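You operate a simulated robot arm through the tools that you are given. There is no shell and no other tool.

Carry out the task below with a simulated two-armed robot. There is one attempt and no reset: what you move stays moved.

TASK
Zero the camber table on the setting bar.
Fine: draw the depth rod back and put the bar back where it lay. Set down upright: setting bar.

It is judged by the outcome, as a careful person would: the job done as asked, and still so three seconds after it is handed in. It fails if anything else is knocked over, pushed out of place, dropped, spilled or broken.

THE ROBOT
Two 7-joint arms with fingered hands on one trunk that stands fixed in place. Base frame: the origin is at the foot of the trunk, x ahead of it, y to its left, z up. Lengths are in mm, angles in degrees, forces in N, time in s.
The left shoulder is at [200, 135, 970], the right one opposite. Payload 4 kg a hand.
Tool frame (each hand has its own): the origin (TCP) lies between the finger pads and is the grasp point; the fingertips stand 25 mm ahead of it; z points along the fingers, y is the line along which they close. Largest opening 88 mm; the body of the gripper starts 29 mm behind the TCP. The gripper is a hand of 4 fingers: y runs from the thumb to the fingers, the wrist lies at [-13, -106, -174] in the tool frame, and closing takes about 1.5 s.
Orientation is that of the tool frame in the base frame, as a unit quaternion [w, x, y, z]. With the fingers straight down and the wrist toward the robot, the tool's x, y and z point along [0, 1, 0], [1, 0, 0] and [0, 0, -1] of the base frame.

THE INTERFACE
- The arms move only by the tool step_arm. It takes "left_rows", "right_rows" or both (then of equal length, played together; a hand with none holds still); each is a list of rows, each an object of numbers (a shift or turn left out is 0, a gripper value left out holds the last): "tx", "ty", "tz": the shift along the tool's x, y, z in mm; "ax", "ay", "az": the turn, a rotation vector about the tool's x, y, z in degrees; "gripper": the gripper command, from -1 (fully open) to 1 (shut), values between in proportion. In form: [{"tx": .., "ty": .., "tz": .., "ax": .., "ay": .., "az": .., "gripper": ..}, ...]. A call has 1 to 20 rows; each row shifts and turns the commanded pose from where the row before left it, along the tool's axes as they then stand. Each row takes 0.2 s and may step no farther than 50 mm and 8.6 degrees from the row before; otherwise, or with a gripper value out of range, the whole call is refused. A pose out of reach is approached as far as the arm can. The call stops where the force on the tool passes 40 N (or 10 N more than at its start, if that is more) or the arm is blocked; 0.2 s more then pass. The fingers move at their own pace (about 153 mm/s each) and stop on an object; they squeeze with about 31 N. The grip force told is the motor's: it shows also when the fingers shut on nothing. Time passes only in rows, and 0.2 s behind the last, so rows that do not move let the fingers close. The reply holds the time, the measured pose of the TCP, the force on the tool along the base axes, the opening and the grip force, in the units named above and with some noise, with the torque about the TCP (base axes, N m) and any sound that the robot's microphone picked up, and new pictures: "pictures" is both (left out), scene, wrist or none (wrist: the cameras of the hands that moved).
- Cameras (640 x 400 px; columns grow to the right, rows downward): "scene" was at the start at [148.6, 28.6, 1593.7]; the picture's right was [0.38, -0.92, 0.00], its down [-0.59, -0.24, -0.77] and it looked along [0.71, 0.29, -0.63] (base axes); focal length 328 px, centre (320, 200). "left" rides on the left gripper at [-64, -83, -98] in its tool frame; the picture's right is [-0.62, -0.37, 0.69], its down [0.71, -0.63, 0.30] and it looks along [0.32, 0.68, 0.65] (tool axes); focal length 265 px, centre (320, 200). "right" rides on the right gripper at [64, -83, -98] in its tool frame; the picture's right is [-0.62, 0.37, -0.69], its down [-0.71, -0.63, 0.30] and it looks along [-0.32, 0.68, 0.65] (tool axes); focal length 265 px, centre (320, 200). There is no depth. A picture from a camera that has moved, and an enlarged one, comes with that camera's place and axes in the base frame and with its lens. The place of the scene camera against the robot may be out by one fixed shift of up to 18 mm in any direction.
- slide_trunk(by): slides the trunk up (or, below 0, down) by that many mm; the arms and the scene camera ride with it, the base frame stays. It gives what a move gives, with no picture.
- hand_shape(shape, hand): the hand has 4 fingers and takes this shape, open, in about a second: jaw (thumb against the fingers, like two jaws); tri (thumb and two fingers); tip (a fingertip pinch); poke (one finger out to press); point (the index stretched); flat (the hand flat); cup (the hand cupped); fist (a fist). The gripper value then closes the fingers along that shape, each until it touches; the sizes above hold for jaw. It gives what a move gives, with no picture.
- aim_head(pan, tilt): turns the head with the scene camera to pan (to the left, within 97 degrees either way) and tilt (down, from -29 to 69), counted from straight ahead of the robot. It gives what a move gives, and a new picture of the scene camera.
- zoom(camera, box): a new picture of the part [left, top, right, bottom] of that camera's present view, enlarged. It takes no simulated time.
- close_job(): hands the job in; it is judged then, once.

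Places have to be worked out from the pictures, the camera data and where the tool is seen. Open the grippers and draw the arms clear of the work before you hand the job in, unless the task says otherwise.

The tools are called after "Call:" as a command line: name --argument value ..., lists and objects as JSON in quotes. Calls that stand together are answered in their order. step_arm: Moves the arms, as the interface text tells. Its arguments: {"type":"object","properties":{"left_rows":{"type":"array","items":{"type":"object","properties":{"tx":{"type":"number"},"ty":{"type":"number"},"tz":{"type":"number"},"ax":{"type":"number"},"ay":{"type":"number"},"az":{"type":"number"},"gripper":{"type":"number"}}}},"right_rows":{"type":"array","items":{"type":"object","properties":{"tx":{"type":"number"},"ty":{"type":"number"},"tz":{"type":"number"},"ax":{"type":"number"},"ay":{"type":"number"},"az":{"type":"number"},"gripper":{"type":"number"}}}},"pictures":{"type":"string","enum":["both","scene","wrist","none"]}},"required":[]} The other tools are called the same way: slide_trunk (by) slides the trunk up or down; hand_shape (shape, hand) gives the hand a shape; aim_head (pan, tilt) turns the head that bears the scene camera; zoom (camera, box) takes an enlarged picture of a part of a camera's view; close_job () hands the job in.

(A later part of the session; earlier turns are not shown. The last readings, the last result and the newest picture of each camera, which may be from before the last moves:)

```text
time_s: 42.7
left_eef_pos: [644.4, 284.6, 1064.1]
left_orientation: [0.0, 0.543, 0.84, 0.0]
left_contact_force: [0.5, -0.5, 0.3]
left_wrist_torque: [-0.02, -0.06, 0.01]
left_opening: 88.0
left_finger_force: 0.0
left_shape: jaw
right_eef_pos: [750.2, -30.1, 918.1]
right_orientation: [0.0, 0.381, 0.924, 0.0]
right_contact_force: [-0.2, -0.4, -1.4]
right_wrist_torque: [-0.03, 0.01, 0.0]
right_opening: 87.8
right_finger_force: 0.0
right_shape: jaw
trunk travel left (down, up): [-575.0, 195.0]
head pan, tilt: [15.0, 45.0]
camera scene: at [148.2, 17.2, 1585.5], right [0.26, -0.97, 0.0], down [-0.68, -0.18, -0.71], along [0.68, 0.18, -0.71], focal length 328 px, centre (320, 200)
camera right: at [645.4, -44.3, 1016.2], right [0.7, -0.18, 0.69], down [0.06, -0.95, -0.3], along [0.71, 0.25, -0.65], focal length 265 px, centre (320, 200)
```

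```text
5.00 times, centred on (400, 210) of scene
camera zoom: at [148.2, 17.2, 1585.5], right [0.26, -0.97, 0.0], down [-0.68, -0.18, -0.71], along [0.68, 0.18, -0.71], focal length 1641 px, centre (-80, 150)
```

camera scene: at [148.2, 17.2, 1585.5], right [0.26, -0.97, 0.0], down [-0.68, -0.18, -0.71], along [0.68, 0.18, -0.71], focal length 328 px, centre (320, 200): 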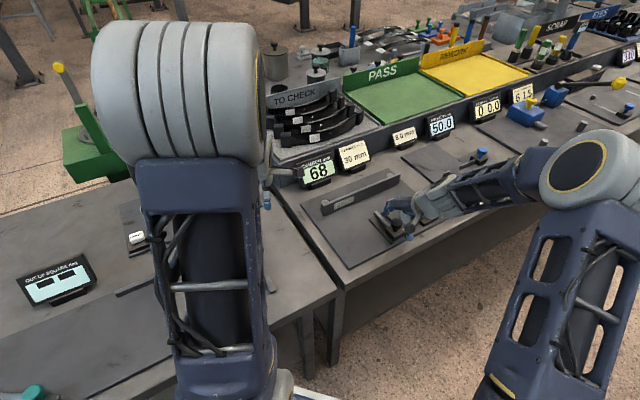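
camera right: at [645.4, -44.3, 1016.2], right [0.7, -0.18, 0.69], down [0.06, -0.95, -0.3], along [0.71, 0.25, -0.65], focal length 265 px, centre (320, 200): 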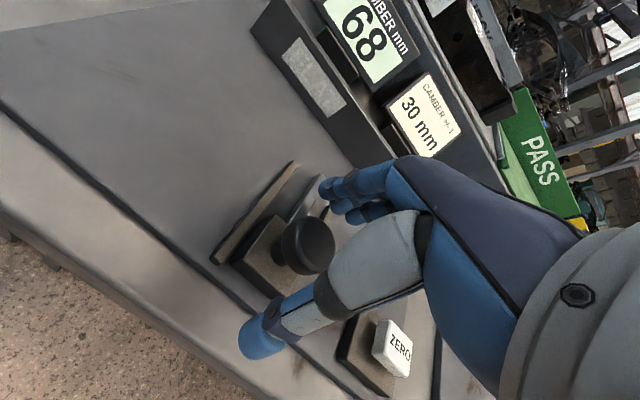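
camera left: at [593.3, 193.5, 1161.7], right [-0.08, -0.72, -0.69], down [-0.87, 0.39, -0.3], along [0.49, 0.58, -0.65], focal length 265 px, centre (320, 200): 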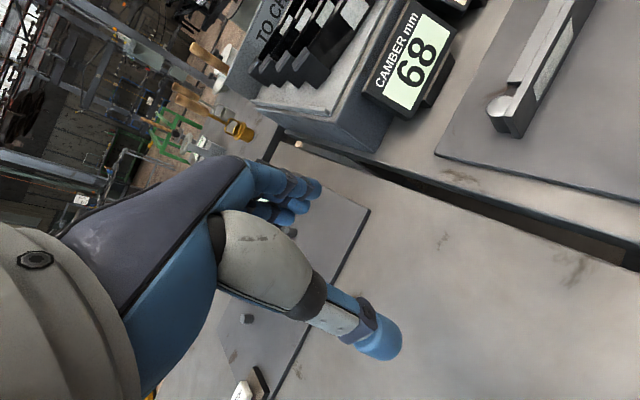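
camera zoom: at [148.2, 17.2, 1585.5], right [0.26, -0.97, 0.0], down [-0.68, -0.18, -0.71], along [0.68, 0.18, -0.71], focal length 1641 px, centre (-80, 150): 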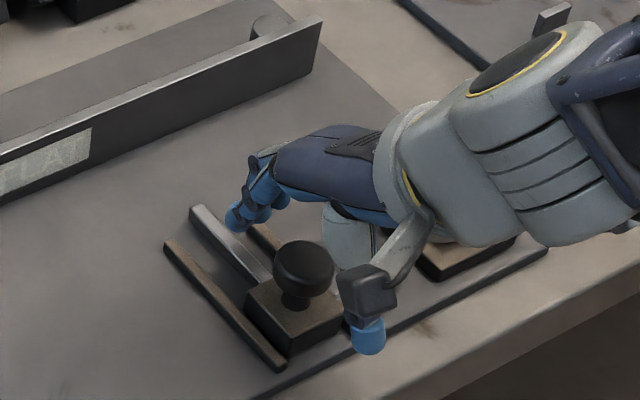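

The knob is right on the line between thumb and fingertips. I close the right hand on it.

Call:
step_arm --right_rows '[{"gripper": 0}, {"gripper": 0.3}, {"gripper": 0.6}, {"gripper": 1}, {"gripper": 1}, {"gripper": 1}, {"gripper": 1}, {"gripper": 1}]' --pictures "both"

Call:
zoom --camera "right" --box '[160, 170, 380, 390]'

Call:
zoom --camera "scene" --box '[290, 140, 450, 260]'

```text
time_s: 44.5
left_eef_pos: [644.6, 285.8, 1062.9]
left_orientation: [0.001, 0.544, 0.839, 0.0]
left_contact_force: [0.6, -0.5, -0.4]
left_wrist_torque: [-0.02, 0.0, 0.03]
left_opening: 88.0
left_finger_force: 0.1
left_shape: jaw
right_eef_pos: [748.7, -29.7, 916.2]
right_orientation: [-0.001, 0.383, 0.924, -0.001]
right_contact_force: [-0.1, -2.1, -22.5]
right_wrist_torque: [-0.08, 0.05, -0.07]
right_opening: 19.7
right_finger_force: 30.7
right_shape: jaw
trunk travel left (down, up): [-575.0, 195.0]
head pan, tilt: [15.0, 45.0]
camera scene: at [148.9, 17.1, 1585.3], right [0.26, -0.97, 0.0], down [-0.68, -0.18, -0.71], along [0.68, 0.18, -0.71], focal length 328 px, centre (320, 200)
camera right: at [645.5, -44.6, 1015.2], right [0.7, -0.18, 0.69], down [0.06, -0.95, -0.3], along [0.71, 0.25, -0.66], focal length 265 px, centre (320, 200)
```

scene: 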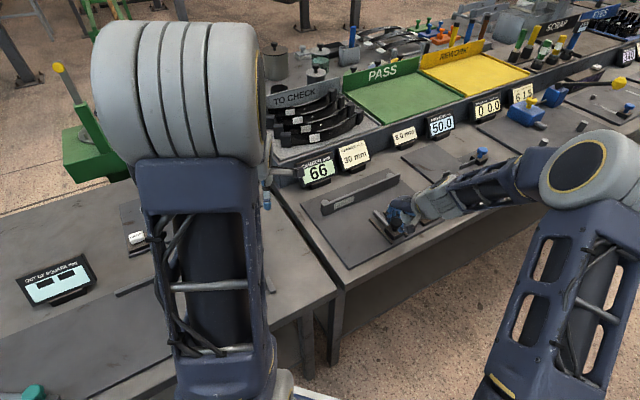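
right: 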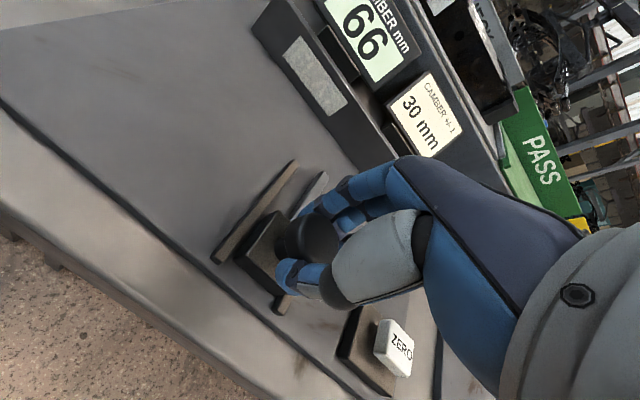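

```text
1.82 times, centred on (270, 280) of right
camera zoom: at [645.5, -44.6, 1015.2], right [0.7, -0.18, 0.69], down [0.06, -0.95, -0.3], along [0.71, 0.25, -0.66], focal length 483 px, centre (411, 54)
```

zoom: 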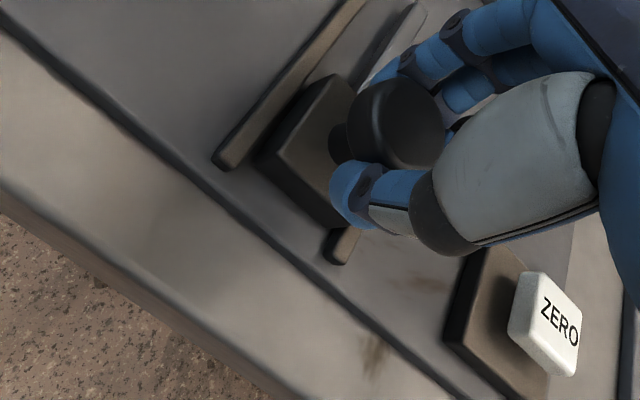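

```text
3.33 times, centred on (370, 200) of scene
camera zoom: at [148.9, 17.1, 1585.3], right [0.26, -0.97, 0.0], down [-0.68, -0.18, -0.71], along [0.68, 0.18, -0.71], focal length 1094 px, centre (153, 200)
```

zoom: 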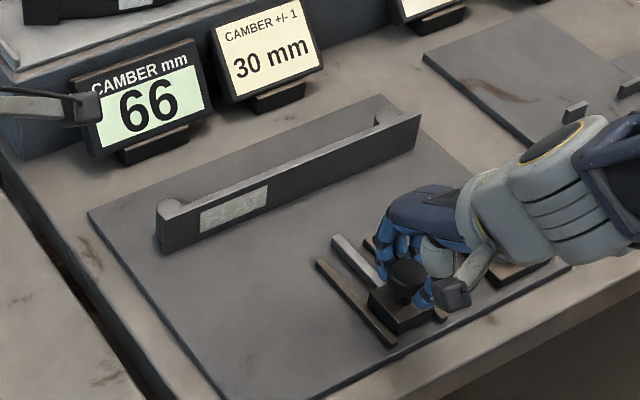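

The knob is held; the reading is now 66, and a −22 N vertical force shows the fingers have curled under the mushroom head. I lower the hand slightly to relieve that pull.

Call:
step_arm --right_rows '[{"tz": 1.5}, {"tz": 1}, {}]' --pictures "none"

```text
time_s: 45.3
left_eef_pos: [643.8, 286.8, 1063.4]
left_orientation: [-0.001, 0.543, 0.84, 0.0]
left_contact_force: [0.2, -0.3, -0.7]
left_wrist_torque: [0.01, -0.01, 0.0]
left_opening: 87.7
left_finger_force: 0.1
left_shape: jaw
right_eef_pos: [750.7, -27.5, 915.5]
right_orientation: [0.0, 0.383, 0.924, 0.0]
right_contact_force: [0.3, -1.7, -8.9]
right_wrist_torque: [-0.04, -0.01, -0.07]
right_opening: 20.0
right_finger_force: 31.0
right_shape: jaw
trunk travel left (down, up): [-575.0, 195.0]
head pan, tilt: [15.0, 45.0]
```

Pull is down to 9 N. I lower 1 mm more and push the rod in along the tool's y, 20 mm first.

Call:
step_arm --right_rows '[{"tz": 1}, {"ty": 4}, {"ty": 5}, {"ty": 5}, {"ty": 6}, {}]' --pictures "both"

Call:
zoom --camera "scene" --box '[290, 140, 450, 260]'

```text
time_s: 46.7
left_eef_pos: [643.0, 286.6, 1063.1]
left_orientation: [0.0, 0.543, 0.839, 0.0]
left_contact_force: [0.7, -0.7, -0.8]
left_wrist_torque: [-0.01, 0.02, 0.01]
left_opening: 87.9
left_finger_force: 0.1
left_shape: jaw
right_eef_pos: [764.1, -13.6, 913.8]
right_orientation: [0.0, 0.383, 0.924, 0.0]
right_contact_force: [3.0, -3.4, -2.5]
right_wrist_torque: [-0.03, -0.06, -0.12]
right_opening: 20.6
right_finger_force: 30.8
right_shape: jaw
trunk travel left (down, up): [-575.0, 195.0]
head pan, tilt: [15.0, 45.0]
camera scene: at [148.4, 17.1, 1585.4], right [0.26, -0.97, 0.0], down [-0.68, -0.18, -0.71], along [0.68, 0.18, -0.71], focal length 328 px, centre (320, 200)
camera right: at [659.5, -29.6, 1012.5], right [0.7, -0.18, 0.69], down [0.06, -0.95, -0.3], along [0.71, 0.25, -0.65], focal length 265 px, centre (320, 200)
```

scene: 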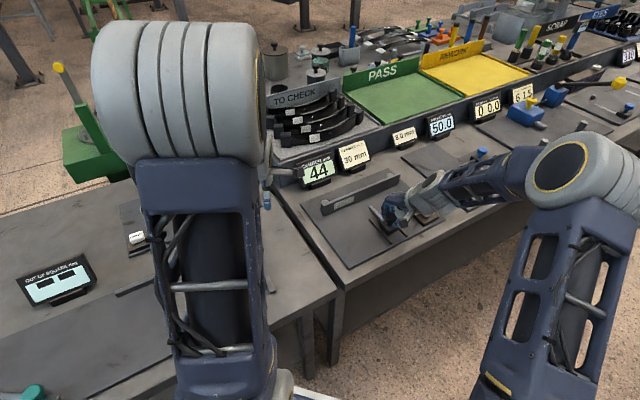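
right: 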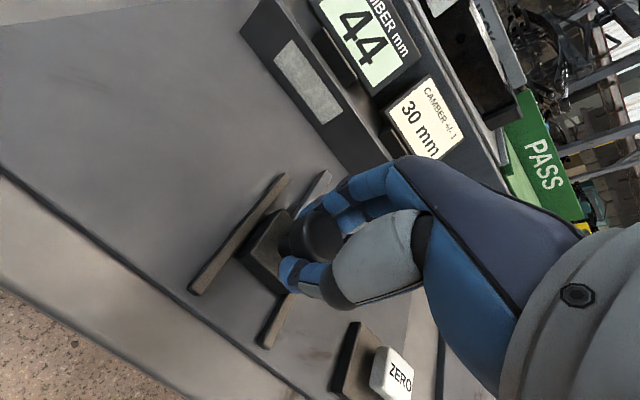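

```text
3.33 times, centred on (370, 200) of scene
camera zoom: at [148.4, 17.1, 1585.4], right [0.26, -0.97, 0.0], down [-0.68, -0.18, -0.71], along [0.68, 0.18, -0.71], focal length 1094 px, centre (153, 200)
```

zoom: 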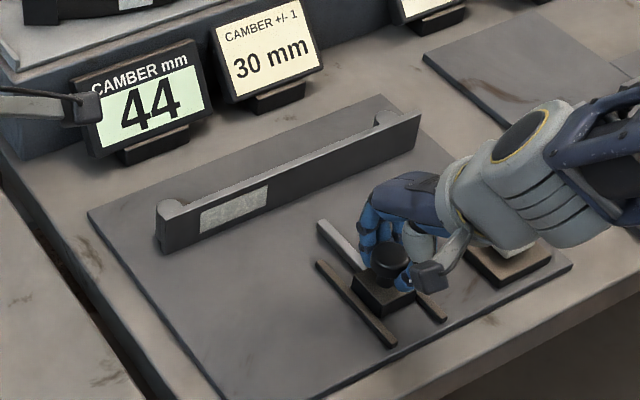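

The rod follows freely (44 now). I push 32 mm more, then go in fine steps.

Call:
step_arm --right_rows '[{"ty": 5}, {"ty": 6}, {"ty": 6}, {"ty": 6}, {"ty": 5}, {"ty": 4}, {}]' --pictures "both"

Call:
zoom --camera "scene" --box '[290, 140, 450, 260]'

Call:
zoom --camera "right" --box '[160, 50, 420, 300]'

```text
time_s: 48.3
left_eef_pos: [643.2, 285.9, 1062.6]
left_orientation: [0.0, 0.543, 0.84, -0.001]
left_contact_force: [-0.9, -0.9, -0.4]
left_wrist_torque: [0.01, -0.02, -0.02]
left_opening: 88.1
left_finger_force: 0.0
left_shape: jaw
right_eef_pos: [785.9, 7.6, 914.7]
right_orientation: [0.0, 0.383, 0.924, -0.001]
right_contact_force: [1.6, -3.2, -1.3]
right_wrist_torque: [0.01, -0.04, -0.07]
right_opening: 20.8
right_finger_force: 31.0
right_shape: jaw
trunk travel left (down, up): [-575.0, 195.0]
head pan, tilt: [15.0, 45.0]
camera scene: at [148.3, 17.1, 1585.5], right [0.26, -0.97, 0.0], down [-0.68, -0.18, -0.71], along [0.68, 0.18, -0.71], focal length 328 px, centre (320, 200)
camera right: at [682.0, -7.3, 1012.0], right [0.7, -0.18, 0.69], down [0.06, -0.95, -0.3], along [0.71, 0.25, -0.65], focal length 265 px, centre (320, 200)
```

scene: 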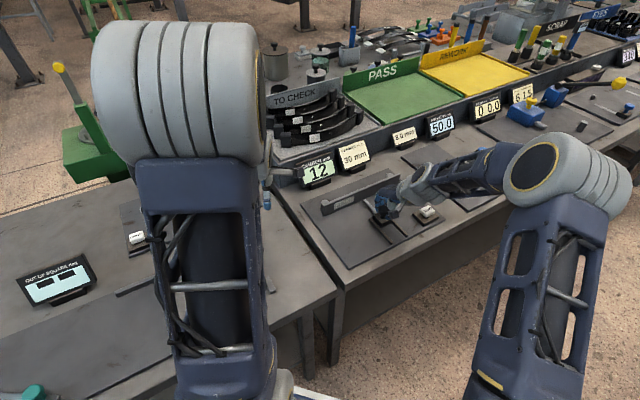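
right: 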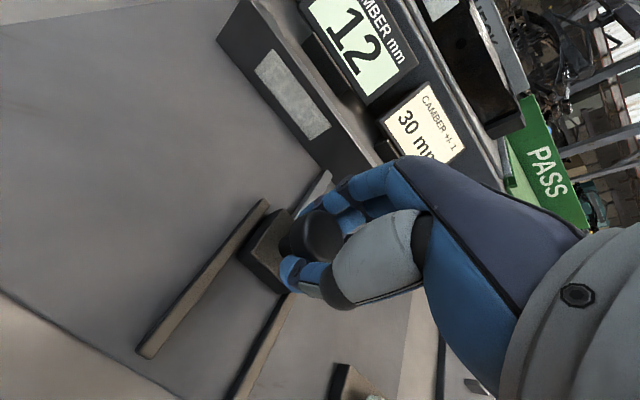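

```text
3.33 times, centred on (370, 200) of scene
camera zoom: at [148.3, 17.1, 1585.5], right [0.26, -0.97, 0.0], down [-0.68, -0.18, -0.71], along [0.68, 0.18, -0.71], focal length 1094 px, centre (153, 200)
```

zoom: 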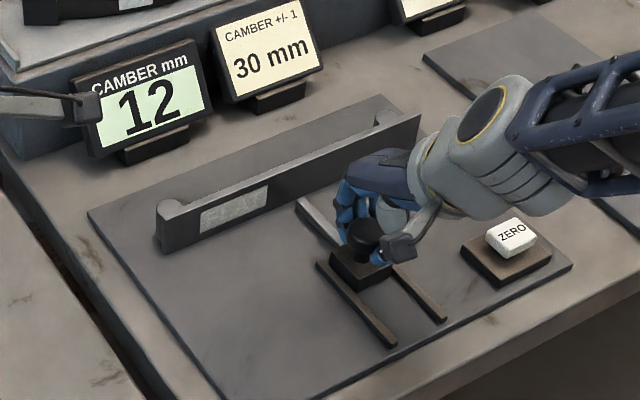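

```text
1.60 times, centred on (290, 175) of right
camera zoom: at [682.0, -7.3, 1012.0], right [0.7, -0.18, 0.69], down [0.06, -0.95, -0.3], along [0.71, 0.25, -0.65], focal length 425 px, centre (368, 240)
```

zoom: 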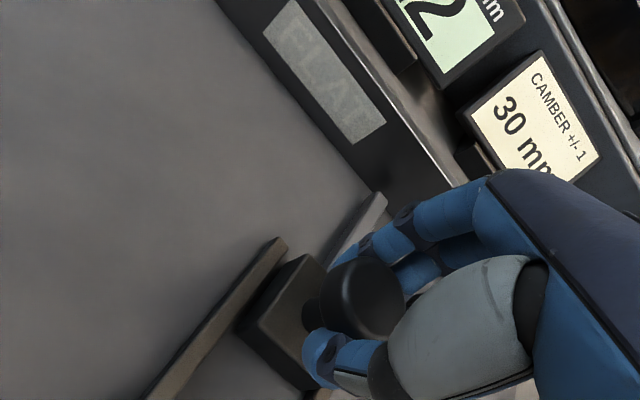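

Reading 12; rod tip close to the bar. I go on in small steps watching force and reading.

Call:
step_arm --right_rows '[{"ty": 2}, {"ty": 2}, {"ty": 1}, {}]' --pictures "scene"

Call:
zoom --camera "scene" --box '[290, 140, 450, 260]'

Call:
zoom --camera "right" --box '[160, 50, 420, 300]'

```text
time_s: 49.3
left_eef_pos: [643.6, 286.7, 1063.6]
left_orientation: [0.0, 0.543, 0.84, 0.0]
left_contact_force: [0.7, 0.0, 0.4]
left_wrist_torque: [-0.01, 0.01, 0.03]
left_opening: 87.8
left_finger_force: 0.0
left_shape: jaw
right_eef_pos: [789.7, 12.1, 913.2]
right_orientation: [0.0, 0.382, 0.924, 0.001]
right_contact_force: [1.9, -3.7, -0.5]
right_wrist_torque: [-0.02, -0.05, -0.09]
right_opening: 21.0
right_finger_force: 30.8
right_shape: jaw
trunk travel left (down, up): [-575.0, 195.0]
head pan, tilt: [15.0, 45.0]
camera scene: at [148.3, 17.0, 1585.5], right [0.26, -0.97, 0.0], down [-0.68, -0.18, -0.71], along [0.68, 0.18, -0.71], focal length 328 px, centre (320, 200)
```

scene: 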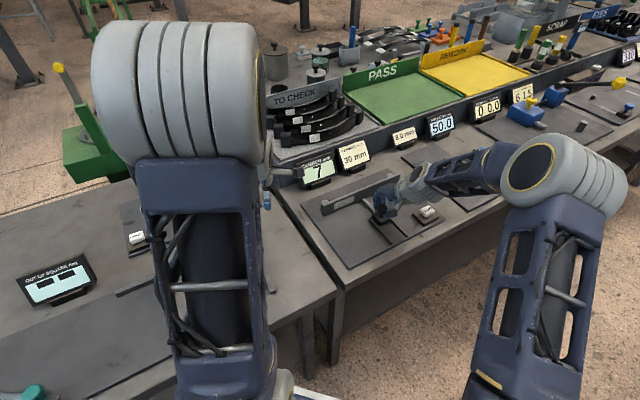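

```text
3.33 times, centred on (370, 200) of scene
camera zoom: at [148.3, 17.0, 1585.5], right [0.26, -0.97, 0.0], down [-0.68, -0.18, -0.71], along [0.68, 0.18, -0.71], focal length 1094 px, centre (153, 200)
```

zoom: 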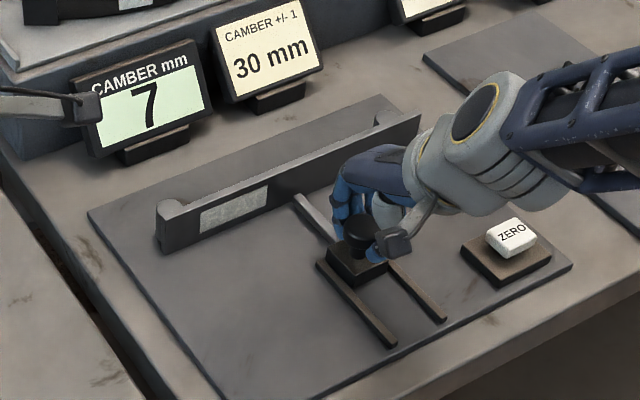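

```text
1.60 times, centred on (290, 175) of right
camera zoom: at [685.5, -3.6, 1011.8], right [0.7, -0.18, 0.69], down [0.06, -0.95, -0.3], along [0.71, 0.25, -0.65], focal length 425 px, centre (368, 240)
```

zoom: 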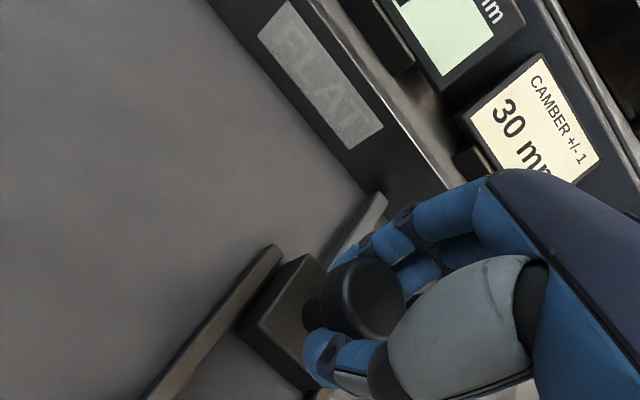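

Reading 7, no contact force yet. I look at the tip closely and continue with 1 mm steps.

Call:
zoom --camera "right" --box '[280, 140, 360, 200]'

Call:
step_arm --right_rows '[{"ty": 1}, {"ty": 1}, {}]' --pictures "wrist"

Call:
zoom --camera "scene" --box '[290, 150, 350, 200]'

```text
6.67 times, centred on (320, 170) of right
camera zoom: at [685.5, -3.6, 1011.8], right [0.7, -0.18, 0.69], down [0.06, -0.95, -0.3], along [0.71, 0.25, -0.65], focal length 1769 px, centre (320, 400)
```

zoom: 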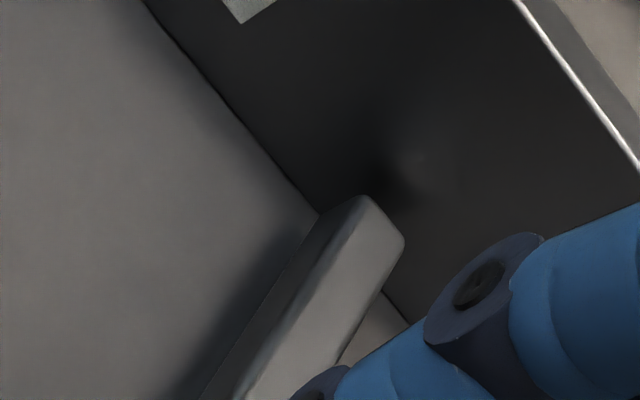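

```text
time_s: 50.1
left_eef_pos: [644.0, 286.6, 1063.5]
left_orientation: [0.001, 0.543, 0.84, 0.001]
left_contact_force: [0.3, 0.3, -0.3]
left_wrist_torque: [0.01, 0.02, 0.01]
left_opening: 88.0
left_finger_force: 0.1
left_shape: jaw
right_eef_pos: [791.0, 13.3, 913.0]
right_orientation: [0.0, 0.382, 0.924, 0.0]
right_contact_force: [3.0, -4.9, 0.0]
right_wrist_torque: [-0.04, -0.12, -0.12]
right_opening: 20.9
right_finger_force: 31.7
right_shape: jaw
trunk travel left (down, up): [-575.0, 195.0]
head pan, tilt: [15.0, 45.0]
camera right: at [686.8, -2.0, 1011.7], right [0.7, -0.18, 0.69], down [0.06, -0.95, -0.3], along [0.71, 0.25, -0.65], focal length 265 px, centre (320, 200)
```

right: 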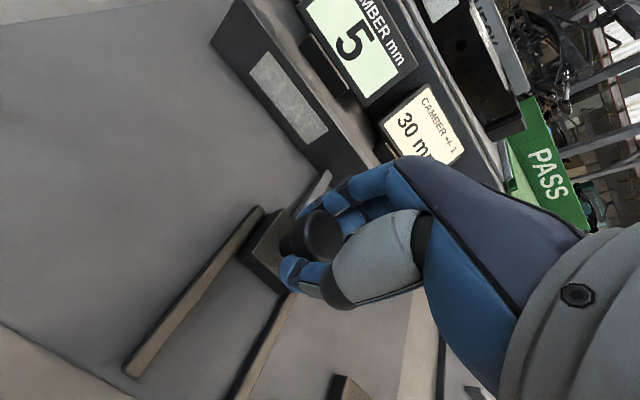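

```text
8.00 times, centred on (320, 175) of scene
camera zoom: at [148.3, 17.0, 1585.5], right [0.26, -0.97, 0.0], down [-0.68, -0.18, -0.71], along [0.68, 0.18, -0.71], focal length 2625 px, centre (320, 400)
```

zoom: 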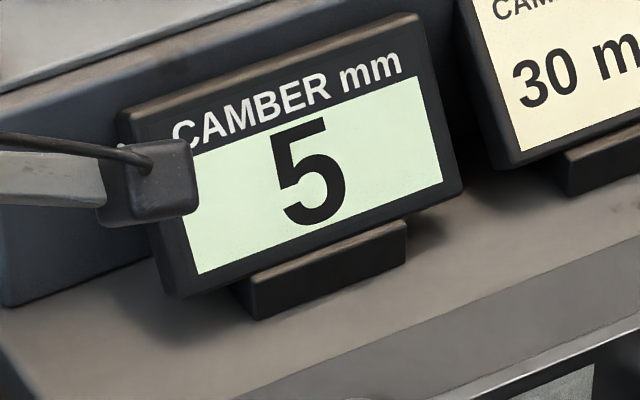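

Reading 5 and still free. I keep stepping 1 mm at a time.

Call:
step_arm --right_rows '[{"ty": 1}, {"ty": 1}, {}]' --pictures "wrist"

Call:
zoom --camera "right" --box '[280, 140, 360, 200]'

Call:
zoom --camera "scene" --box '[290, 150, 350, 200]'

```text
time_s: 50.9
left_eef_pos: [643.8, 286.0, 1062.7]
left_orientation: [-0.001, 0.543, 0.84, 0.0]
left_contact_force: [0.1, -0.4, -0.5]
left_wrist_torque: [0.0, 0.0, 0.0]
left_opening: 88.0
left_finger_force: 0.0
left_shape: jaw
right_eef_pos: [792.3, 14.9, 914.1]
right_orientation: [0.0, 0.382, 0.924, 0.0]
right_contact_force: [1.8, -4.1, -0.5]
right_wrist_torque: [-0.05, -0.05, -0.11]
right_opening: 20.9
right_finger_force: 30.9
right_shape: jaw
trunk travel left (down, up): [-575.0, 195.0]
head pan, tilt: [15.0, 45.0]
camera right: at [688.2, -0.8, 1011.8], right [0.7, -0.18, 0.69], down [0.06, -0.95, -0.3], along [0.71, 0.25, -0.65], focal length 265 px, centre (320, 200)
```

right: 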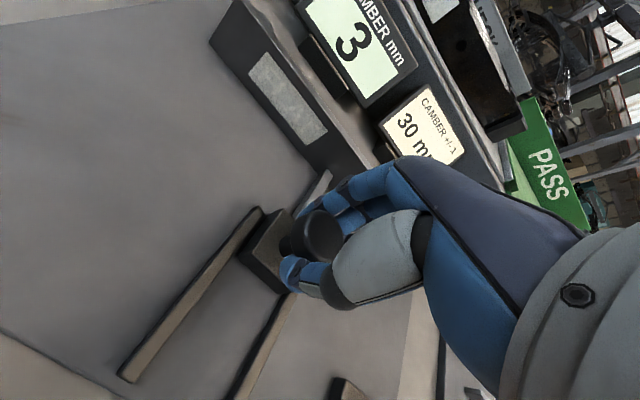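

```text
6.67 times, centred on (320, 170) of right
camera zoom: at [688.2, -0.8, 1011.8], right [0.7, -0.18, 0.69], down [0.06, -0.95, -0.3], along [0.71, 0.25, -0.65], focal length 1769 px, centre (320, 400)
```

zoom: 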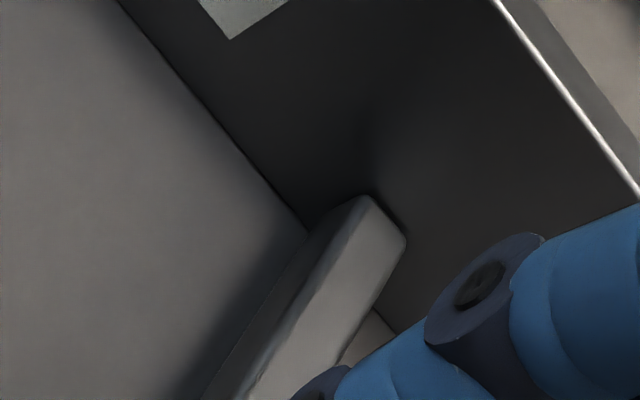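

```text
8.00 times, centred on (320, 175) of scene
camera zoom: at [148.3, 17.1, 1585.4], right [0.26, -0.97, 0.0], down [-0.68, -0.18, -0.71], along [0.68, 0.18, -0.71], focal length 2625 px, centre (320, 400)
```

zoom: 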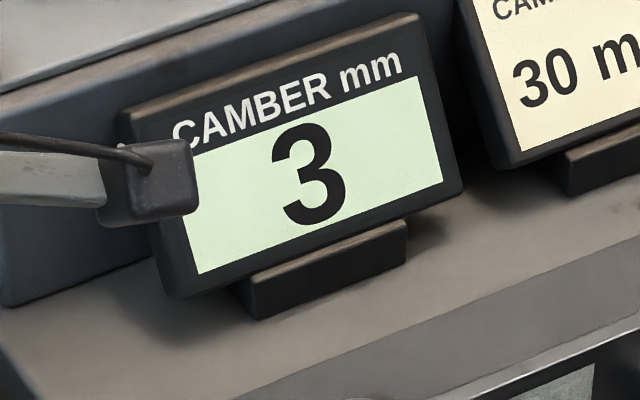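

Reading 3; the tip looks to be about to touch. Another 1 mm step, checking force and reading.

Call:
step_arm --right_rows '[{"ty": 1}, {}]' --pictures "wrist"

Call:
step_arm --right_rows '[{"ty": 1}, {}]' --pictures "wrist"

Call:
zoom --camera "right" --box '[280, 140, 360, 200]'

Call:
zoom --camera "scene" --box '[290, 150, 350, 200]'

```text
time_s: 51.5
left_eef_pos: [644.0, 284.9, 1063.0]
left_orientation: [0.0, 0.544, 0.839, 0.0]
left_contact_force: [0.3, -0.3, 0.1]
left_wrist_torque: [0.05, 0.0, -0.01]
left_opening: 88.0
left_finger_force: 0.0
left_shape: jaw
right_eef_pos: [791.9, 14.3, 914.1]
right_orientation: [-0.001, 0.383, 0.924, -0.001]
right_contact_force: [0.9, -4.8, -4.2]
right_wrist_torque: [-0.04, -0.02, -0.14]
right_opening: 21.1
right_finger_force: 31.0
right_shape: jaw
trunk travel left (down, up): [-575.0, 195.0]
head pan, tilt: [15.0, 45.0]
camera right: at [688.6, -0.5, 1012.0], right [0.7, -0.18, 0.69], down [0.06, -0.95, -0.3], along [0.71, 0.25, -0.65], focal length 265 px, centre (320, 200)
```

right: 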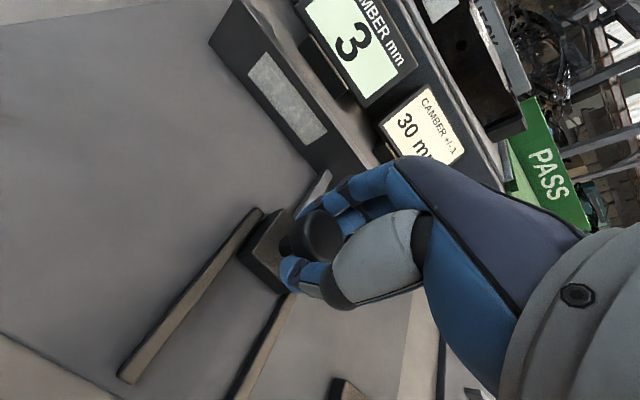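

```text
time_s: 52.1
left_eef_pos: [642.6, 284.4, 1062.9]
left_orientation: [0.0, 0.543, 0.839, 0.0]
left_contact_force: [-0.1, 0.2, -0.1]
left_wrist_torque: [0.0, 0.0, -0.04]
left_opening: 88.2
left_finger_force: 0.0
left_shape: jaw
right_eef_pos: [794.1, 15.4, 912.4]
right_orientation: [-0.002, 0.382, 0.924, -0.001]
right_contact_force: [-5.9, -7.3, -3.1]
right_wrist_torque: [-0.05, 0.05, -0.09]
right_opening: 20.7
right_finger_force: 30.9
right_shape: jaw
trunk travel left (down, up): [-575.0, 195.0]
head pan, tilt: [15.0, 45.0]
camera right: at [689.4, -0.3, 1011.9], right [0.7, -0.18, 0.69], down [0.06, -0.95, -0.3], along [0.71, 0.25, -0.66], focal length 265 px, centre (320, 200)
```

right: 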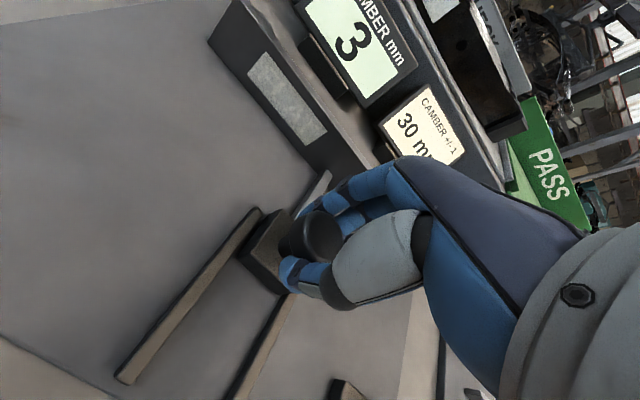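

```text
6.67 times, centred on (320, 170) of right
camera zoom: at [689.4, -0.3, 1011.9], right [0.7, -0.18, 0.69], down [0.06, -0.95, -0.3], along [0.71, 0.25, -0.66], focal length 1769 px, centre (320, 400)
```

zoom: 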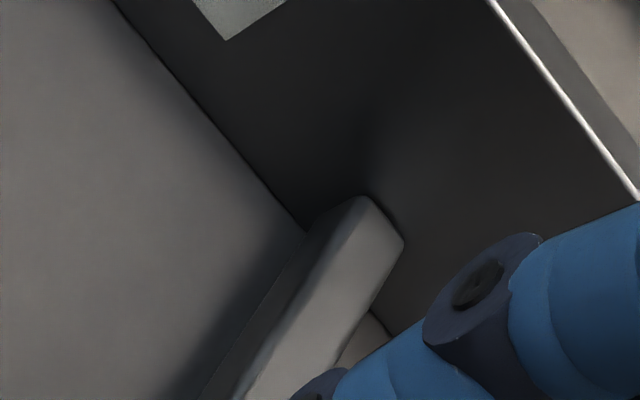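

```text
8.00 times, centred on (320, 175) of scene
camera zoom: at [148.1, 16.9, 1585.5], right [0.26, -0.97, 0.0], down [-0.68, -0.18, -0.71], along [0.68, 0.18, -0.71], focal length 2625 px, centre (320, 400)
```

zoom: 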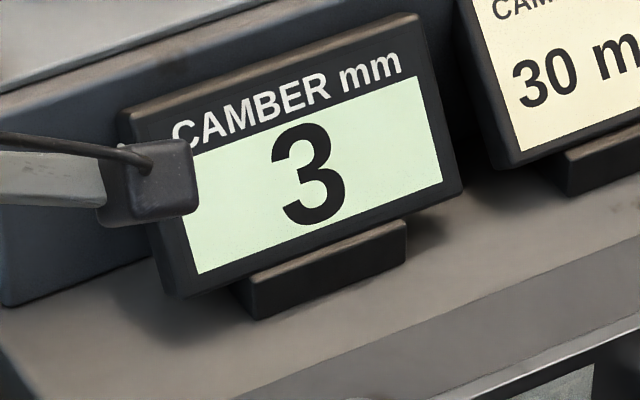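

Commanded 2 mm more but the reading holds at 3 and the back-force rose to ~9 N: the rod is on the bar. One more push to make sure the bar is seated against both pegs.

Call:
step_arm --right_rows '[{"ty": 1}, {}]' --pictures "none"

Call:
step_arm --right_rows '[{"ty": 1}, {}]' --pictures "both"

Call:
zoom --camera "scene" --box '[290, 150, 350, 200]'

Call:
zoom --camera "scene" --box '[310, 150, 430, 230]'

```text
time_s: 52.7
left_eef_pos: [643.7, 285.5, 1062.5]
left_orientation: [0.0, 0.544, 0.839, 0.0]
left_contact_force: [0.2, -0.7, -0.1]
left_wrist_torque: [-0.02, 0.01, 0.01]
left_opening: 87.8
left_finger_force: 0.1
left_shape: jaw
right_eef_pos: [794.6, 15.3, 913.4]
right_orientation: [0.001, 0.383, 0.924, 0.0]
right_contact_force: [-9.6, -10.7, -2.3]
right_wrist_torque: [-0.1, 0.11, -0.05]
right_opening: 20.7
right_finger_force: 31.5
right_shape: jaw
trunk travel left (down, up): [-575.0, 195.0]
head pan, tilt: [15.0, 45.0]
```

```text
time_s: 53.3
left_eef_pos: [642.4, 287.7, 1062.4]
left_orientation: [0.0, 0.543, 0.839, 0.0]
left_contact_force: [0.3, 0.8, 0.3]
left_wrist_torque: [-0.02, -0.02, -0.01]
left_opening: 87.6
left_finger_force: 0.2
left_shape: jaw
right_eef_pos: [794.8, 16.0, 914.2]
right_orientation: [-0.002, 0.383, 0.924, 0.0]
right_contact_force: [-10.9, -13.0, -5.2]
right_wrist_torque: [-0.11, 0.15, -0.07]
right_opening: 20.5
right_finger_force: 30.5
right_shape: jaw
trunk travel left (down, up): [-575.0, 195.0]
head pan, tilt: [15.0, 45.0]
camera scene: at [148.0, 16.7, 1585.4], right [0.26, -0.97, 0.0], down [-0.68, -0.18, -0.71], along [0.68, 0.18, -0.71], focal length 328 px, centre (320, 200)
camera right: at [690.8, 1.1, 1011.9], right [0.7, -0.18, 0.69], down [0.06, -0.95, -0.3], along [0.71, 0.25, -0.66], focal length 265 px, centre (320, 200)
```

scene: 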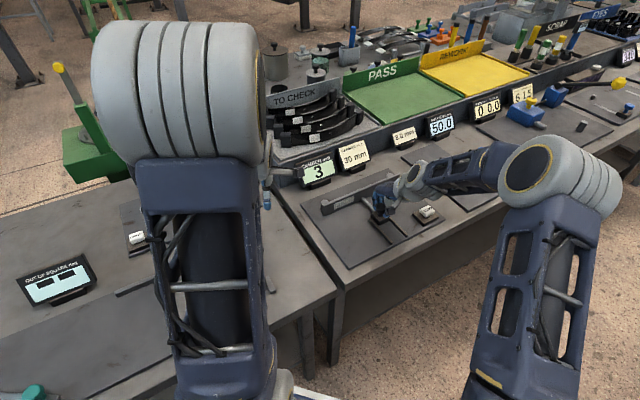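
right: 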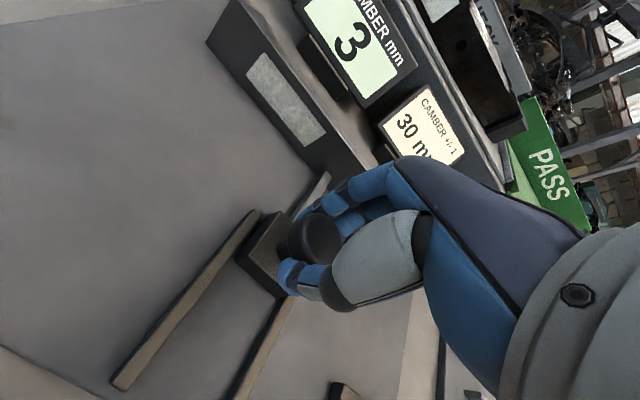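

```text
8.00 times, centred on (320, 175) of scene
camera zoom: at [148.0, 16.7, 1585.4], right [0.26, -0.97, 0.0], down [-0.68, -0.18, -0.71], along [0.68, 0.18, -0.71], focal length 2625 px, centre (320, 400)
```

zoom: 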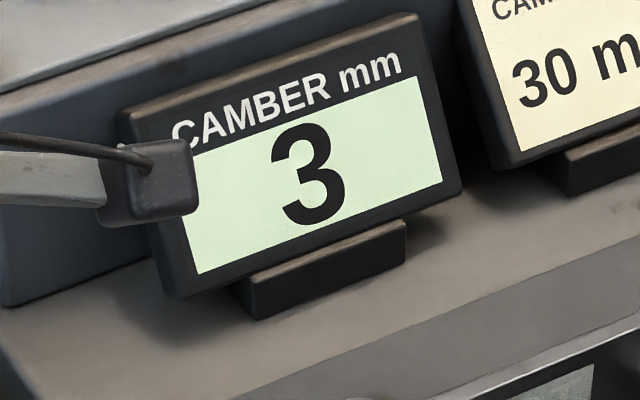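

```text
5.00 times, centred on (370, 190) of scene
camera zoom: at [148.0, 16.7, 1585.4], right [0.26, -0.97, 0.0], down [-0.68, -0.18, -0.71], along [0.68, 0.18, -0.71], focal length 1641 px, centre (70, 250)
```

zoom: 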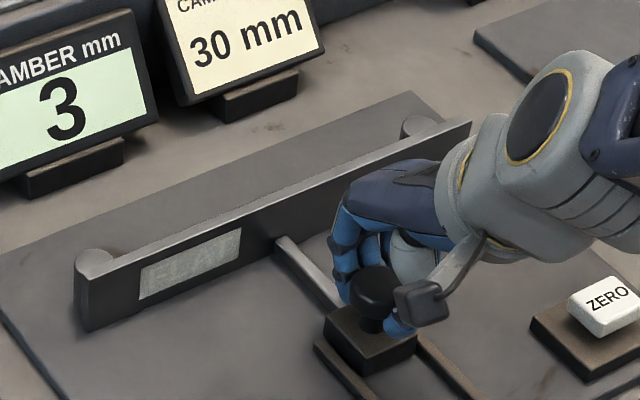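

Force is 17 N and the reading stays 3, so the bar is firmly seated and 3 is the offset to be zeroed. I relax the preload by ~2.5 mm of command and open the right hand, then check the rod stays on the bar.

Call:
step_arm --right_rows '[{"ty": -1.3}, {"ty": -1}, {}]' --pictures "none"

```text
time_s: 54.1
left_eef_pos: [643.3, 286.7, 1063.1]
left_orientation: [0.0, 0.543, 0.84, 0.0]
left_contact_force: [0.7, -0.3, -0.3]
left_wrist_torque: [0.01, 0.01, 0.02]
left_opening: 88.1
left_finger_force: 0.1
left_shape: jaw
right_eef_pos: [794.7, 15.4, 913.2]
right_orientation: [0.0, 0.382, 0.924, 0.0]
right_contact_force: [-1.6, -7.3, -9.9]
right_wrist_torque: [-0.11, 0.03, -0.08]
right_opening: 20.6
right_finger_force: 30.8
right_shape: jaw
trunk travel left (down, up): [-575.0, 195.0]
head pan, tilt: [15.0, 45.0]
```

About 6 N still presses the rod on. I open the right hand.

Call:
step_arm --right_rows '[{"gripper": 0.5}, {"gripper": 0}, {"gripper": -0.5}, {"gripper": -1}, {"gripper": -1}, {"gripper": -1}, {"gripper": -1}, {"gripper": -1}]' --pictures "both"

Call:
zoom --camera "scene" --box '[290, 150, 350, 200]'

Call:
zoom --camera "right" --box '[160, 50, 420, 300]'

```text
time_s: 55.9
left_eef_pos: [643.0, 285.1, 1062.4]
left_orientation: [-0.001, 0.543, 0.84, 0.0]
left_contact_force: [-0.7, 0.3, -0.6]
left_wrist_torque: [0.03, 0.01, -0.04]
left_opening: 88.0
left_finger_force: 0.0
left_shape: jaw
right_eef_pos: [793.5, 16.1, 915.1]
right_orientation: [0.0, 0.383, 0.924, 0.0]
right_contact_force: [-0.1, -1.4, -0.3]
right_wrist_torque: [-0.01, 0.01, -0.02]
right_opening: 88.1
right_finger_force: 0.0
right_shape: jaw
trunk travel left (down, up): [-575.0, 195.0]
head pan, tilt: [15.0, 45.0]
camera scene: at [148.2, 17.2, 1585.5], right [0.26, -0.97, 0.0], down [-0.68, -0.18, -0.71], along [0.68, 0.18, -0.71], focal length 328 px, centre (320, 200)
camera right: at [689.6, 0.5, 1012.2], right [0.7, -0.18, 0.69], down [0.06, -0.95, -0.3], along [0.71, 0.25, -0.65], focal length 265 px, centre (320, 200)
```

scene: 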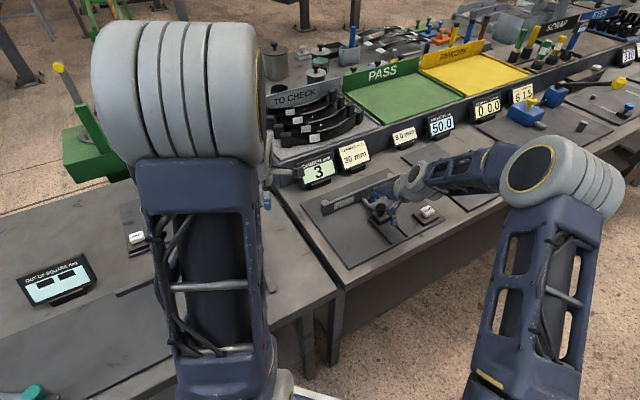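
right: 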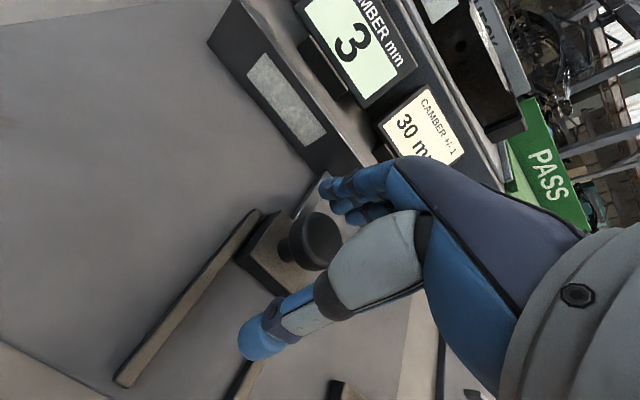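

```text
8.00 times, centred on (320, 175) of scene
camera zoom: at [148.2, 17.2, 1585.5], right [0.26, -0.97, 0.0], down [-0.68, -0.18, -0.71], along [0.68, 0.18, -0.71], focal length 2625 px, centre (320, 400)
```

zoom: 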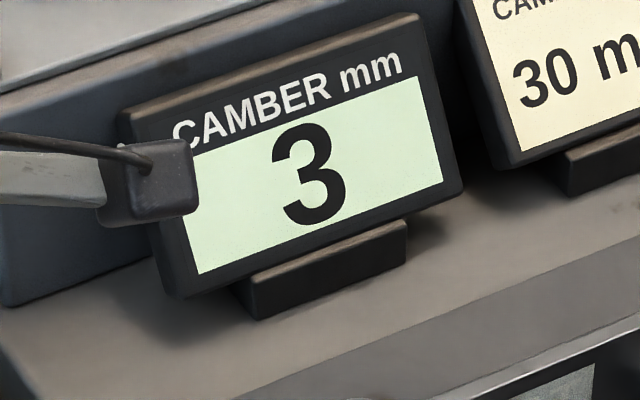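

```text
1.60 times, centred on (290, 175) of right
camera zoom: at [689.6, 0.5, 1012.2], right [0.7, -0.18, 0.69], down [0.06, -0.95, -0.3], along [0.71, 0.25, -0.65], focal length 425 px, centre (368, 240)
```

zoom: 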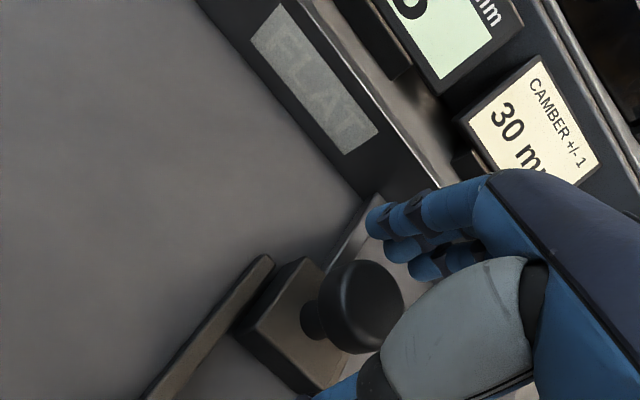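

The reading stays 3 with the rod released. I lift the right hand straight up off the knob, then go over to the ZERO key, which triangulates to about (841.5,-112,884), closing the hand on the way.

Call:
step_arm --right_rows '[{"tz": -6}, {"tz": -12}, {"tz": -18}, {"tz": -20}, {"tz": -20}, {"tz": -14}, {}]' --pictures "none"

Call:
step_arm --right_rows '[{"tx": -12, "ty": -5.6, "gripper": 0.5}, {"tx": -20, "ty": -9, "gripper": 1}, {"tx": -20, "ty": -9}, {"tx": -20, "ty": -9}, {"tx": -20, "ty": -9}, {"tx": -20, "ty": -9}, {"tx": -12.5, "ty": -6}, {}, {}]' --pictures "both"

Call:
zoom --camera "scene" --box '[290, 140, 450, 260]'

Call:
zoom --camera "right" --box '[140, 150, 400, 380]'

```text
time_s: 57.5
left_eef_pos: [643.7, 285.7, 1063.9]
left_orientation: [0.0, 0.543, 0.84, 0.0]
left_contact_force: [-0.9, 0.4, 0.4]
left_wrist_torque: [0.02, -0.01, 0.01]
left_opening: 87.9
left_finger_force: 0.2
left_shape: jaw
right_eef_pos: [793.3, 15.3, 1003.6]
right_orientation: [0.0, 0.383, 0.924, 0.0]
right_contact_force: [0.4, 0.9, 0.6]
right_wrist_torque: [-0.01, -0.02, 0.01]
right_opening: 87.9
right_finger_force: 0.1
right_shape: jaw
trunk travel left (down, up): [-575.0, 195.0]
head pan, tilt: [15.0, 45.0]
```

```text
time_s: 59.5
left_eef_pos: [643.2, 286.4, 1063.3]
left_orientation: [0.0, 0.544, 0.839, 0.0]
left_contact_force: [-0.3, -0.8, -0.6]
left_wrist_torque: [0.0, -0.01, -0.01]
left_opening: 88.0
left_finger_force: 0.1
left_shape: jaw
right_eef_pos: [841.5, -114.5, 1003.6]
right_orientation: [0.0, 0.383, 0.924, 0.0]
right_contact_force: [-0.2, 0.2, 0.4]
right_wrist_torque: [-0.01, -0.02, 0.02]
right_opening: 0.0
right_finger_force: 31.0
right_shape: jaw
trunk travel left (down, up): [-575.0, 195.0]
head pan, tilt: [15.0, 45.0]
camera scene: at [148.2, 17.2, 1585.5], right [0.26, -0.97, 0.0], down [-0.68, -0.18, -0.71], along [0.68, 0.18, -0.71], focal length 328 px, centre (320, 200)
camera right: at [736.4, -128.8, 1102.1], right [0.7, -0.18, 0.69], down [0.06, -0.95, -0.3], along [0.71, 0.25, -0.65], focal length 265 px, centre (320, 200)
```

scene: 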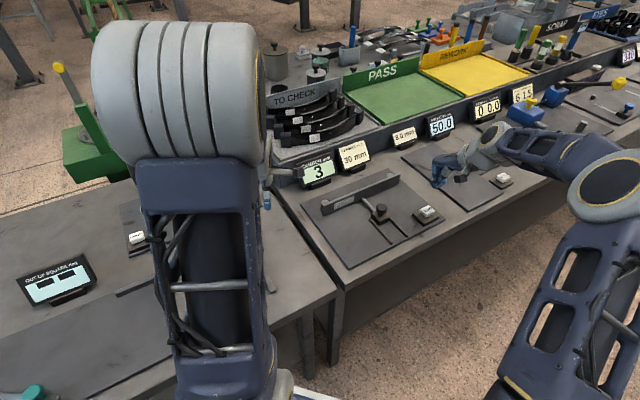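
right: 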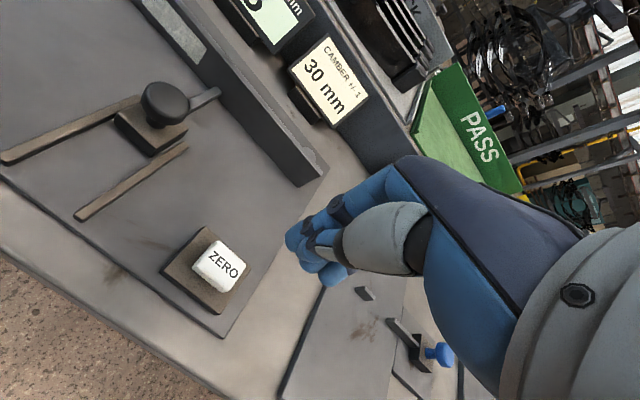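

```text
3.33 times, centred on (370, 200) of scene
camera zoom: at [148.2, 17.2, 1585.5], right [0.26, -0.97, 0.0], down [-0.68, -0.18, -0.71], along [0.68, 0.18, -0.71], focal length 1094 px, centre (153, 200)
```

zoom: 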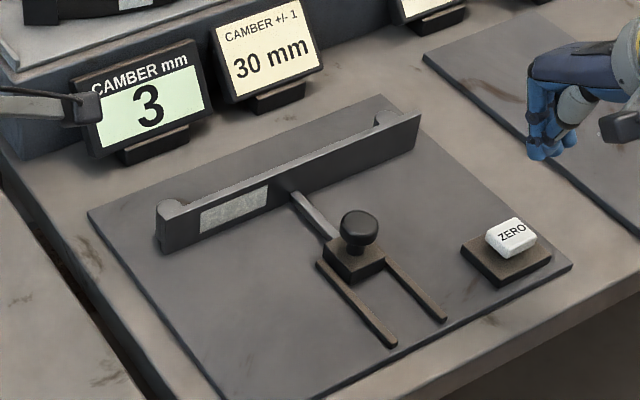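

```text
1.74 times, centred on (270, 265) of right
camera zoom: at [736.4, -128.8, 1102.1], right [0.7, -0.18, 0.69], down [0.06, -0.95, -0.3], along [0.71, 0.25, -0.65], focal length 462 px, centre (407, 87)
```

zoom: 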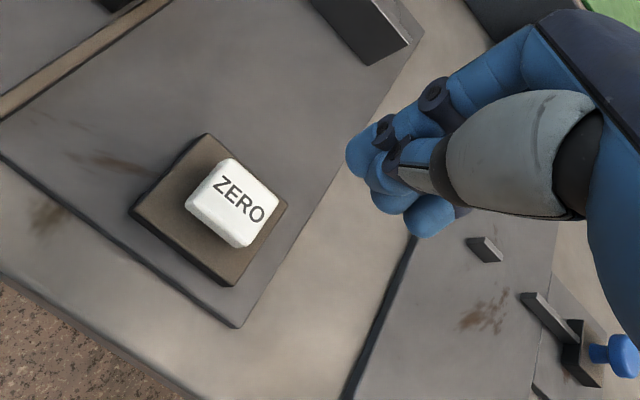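

With the closed jaw several fingertips spread out, so pressing would be vague. I give the right hand the poke shape and see where its fingertip is.

Call:
hand_shape --hand "right" --shape "poke"

Call:
step_arm --right_rows '[{}]' --pictures "both"

Call:
zoom --camera "right" --box '[140, 150, 400, 380]'

Call:
zoom --camera "scene" --box '[370, 110, 510, 230]'

```text
time_s: 60.4
left_eef_pos: [643.2, 284.3, 1062.9]
left_orientation: [0.0, 0.544, 0.839, 0.001]
left_contact_force: [0.2, 0.2, -0.2]
left_wrist_torque: [-0.01, -0.02, 0.02]
left_opening: 88.0
left_finger_force: 0.0
left_shape: jaw
right_eef_pos: [839.3, -113.7, 1003.4]
right_orientation: [0.0, 0.383, 0.924, 0.0]
right_contact_force: [0.7, -0.2, -0.6]
right_wrist_torque: [0.0, 0.0, -0.01]
right_opening: 0.1
right_finger_force: 0.1
right_shape: poke
trunk travel left (down, up): [-575.0, 195.0]
head pan, tilt: [15.0, 45.0]
```

```text
time_s: 60.8
left_eef_pos: [643.1, 286.5, 1063.1]
left_orientation: [0.0, 0.543, 0.84, -0.001]
left_contact_force: [0.1, -0.1, -0.5]
left_wrist_torque: [0.03, -0.02, 0.0]
left_opening: 87.9
left_finger_force: 0.1
left_shape: jaw
right_eef_pos: [840.8, -114.0, 1003.6]
right_orientation: [0.0, 0.383, 0.924, 0.0]
right_contact_force: [0.4, 0.6, -0.5]
right_wrist_torque: [-0.03, 0.01, 0.02]
right_opening: 0.0
right_finger_force: 0.1
right_shape: poke
trunk travel left (down, up): [-575.0, 195.0]
head pan, tilt: [15.0, 45.0]
camera scene: at [148.2, 17.2, 1585.5], right [0.26, -0.97, 0.0], down [-0.68, -0.18, -0.71], along [0.68, 0.18, -0.71], focal length 328 px, centre (320, 200)
camera right: at [736.4, -128.7, 1102.1], right [0.7, -0.18, 0.69], down [0.06, -0.95, -0.3], along [0.71, 0.25, -0.65], focal length 265 px, centre (320, 200)
```

scene: 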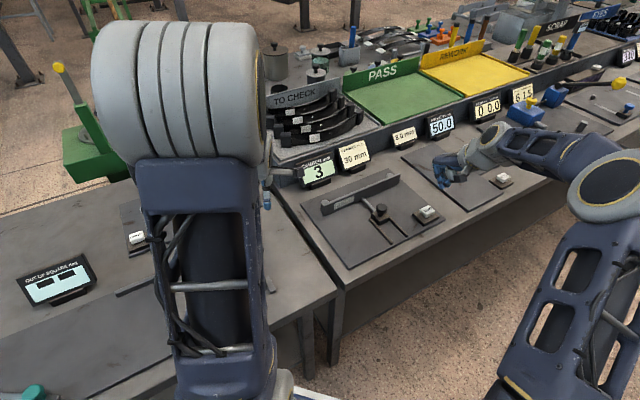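
right: 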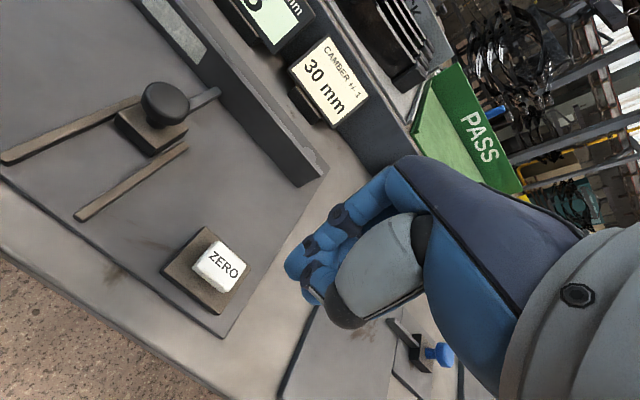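

```text
1.74 times, centred on (270, 265) of right
camera zoom: at [736.4, -128.7, 1102.1], right [0.7, -0.18, 0.69], down [0.06, -0.95, -0.3], along [0.71, 0.25, -0.65], focal length 462 px, centre (407, 87)
```

zoom: 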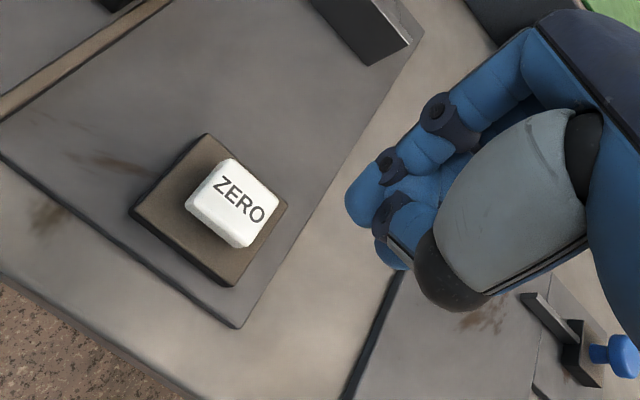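

```text
3.33 times, centred on (440, 170) of scene
camera zoom: at [148.2, 17.2, 1585.5], right [0.26, -0.97, 0.0], down [-0.68, -0.18, -0.71], along [0.68, 0.18, -0.71], focal length 1094 px, centre (-80, 300)
```

zoom: 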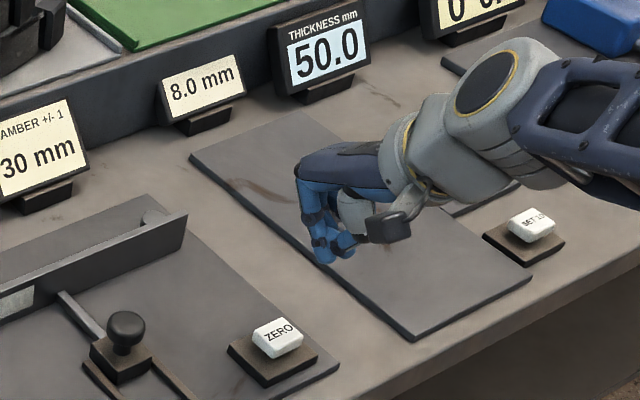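

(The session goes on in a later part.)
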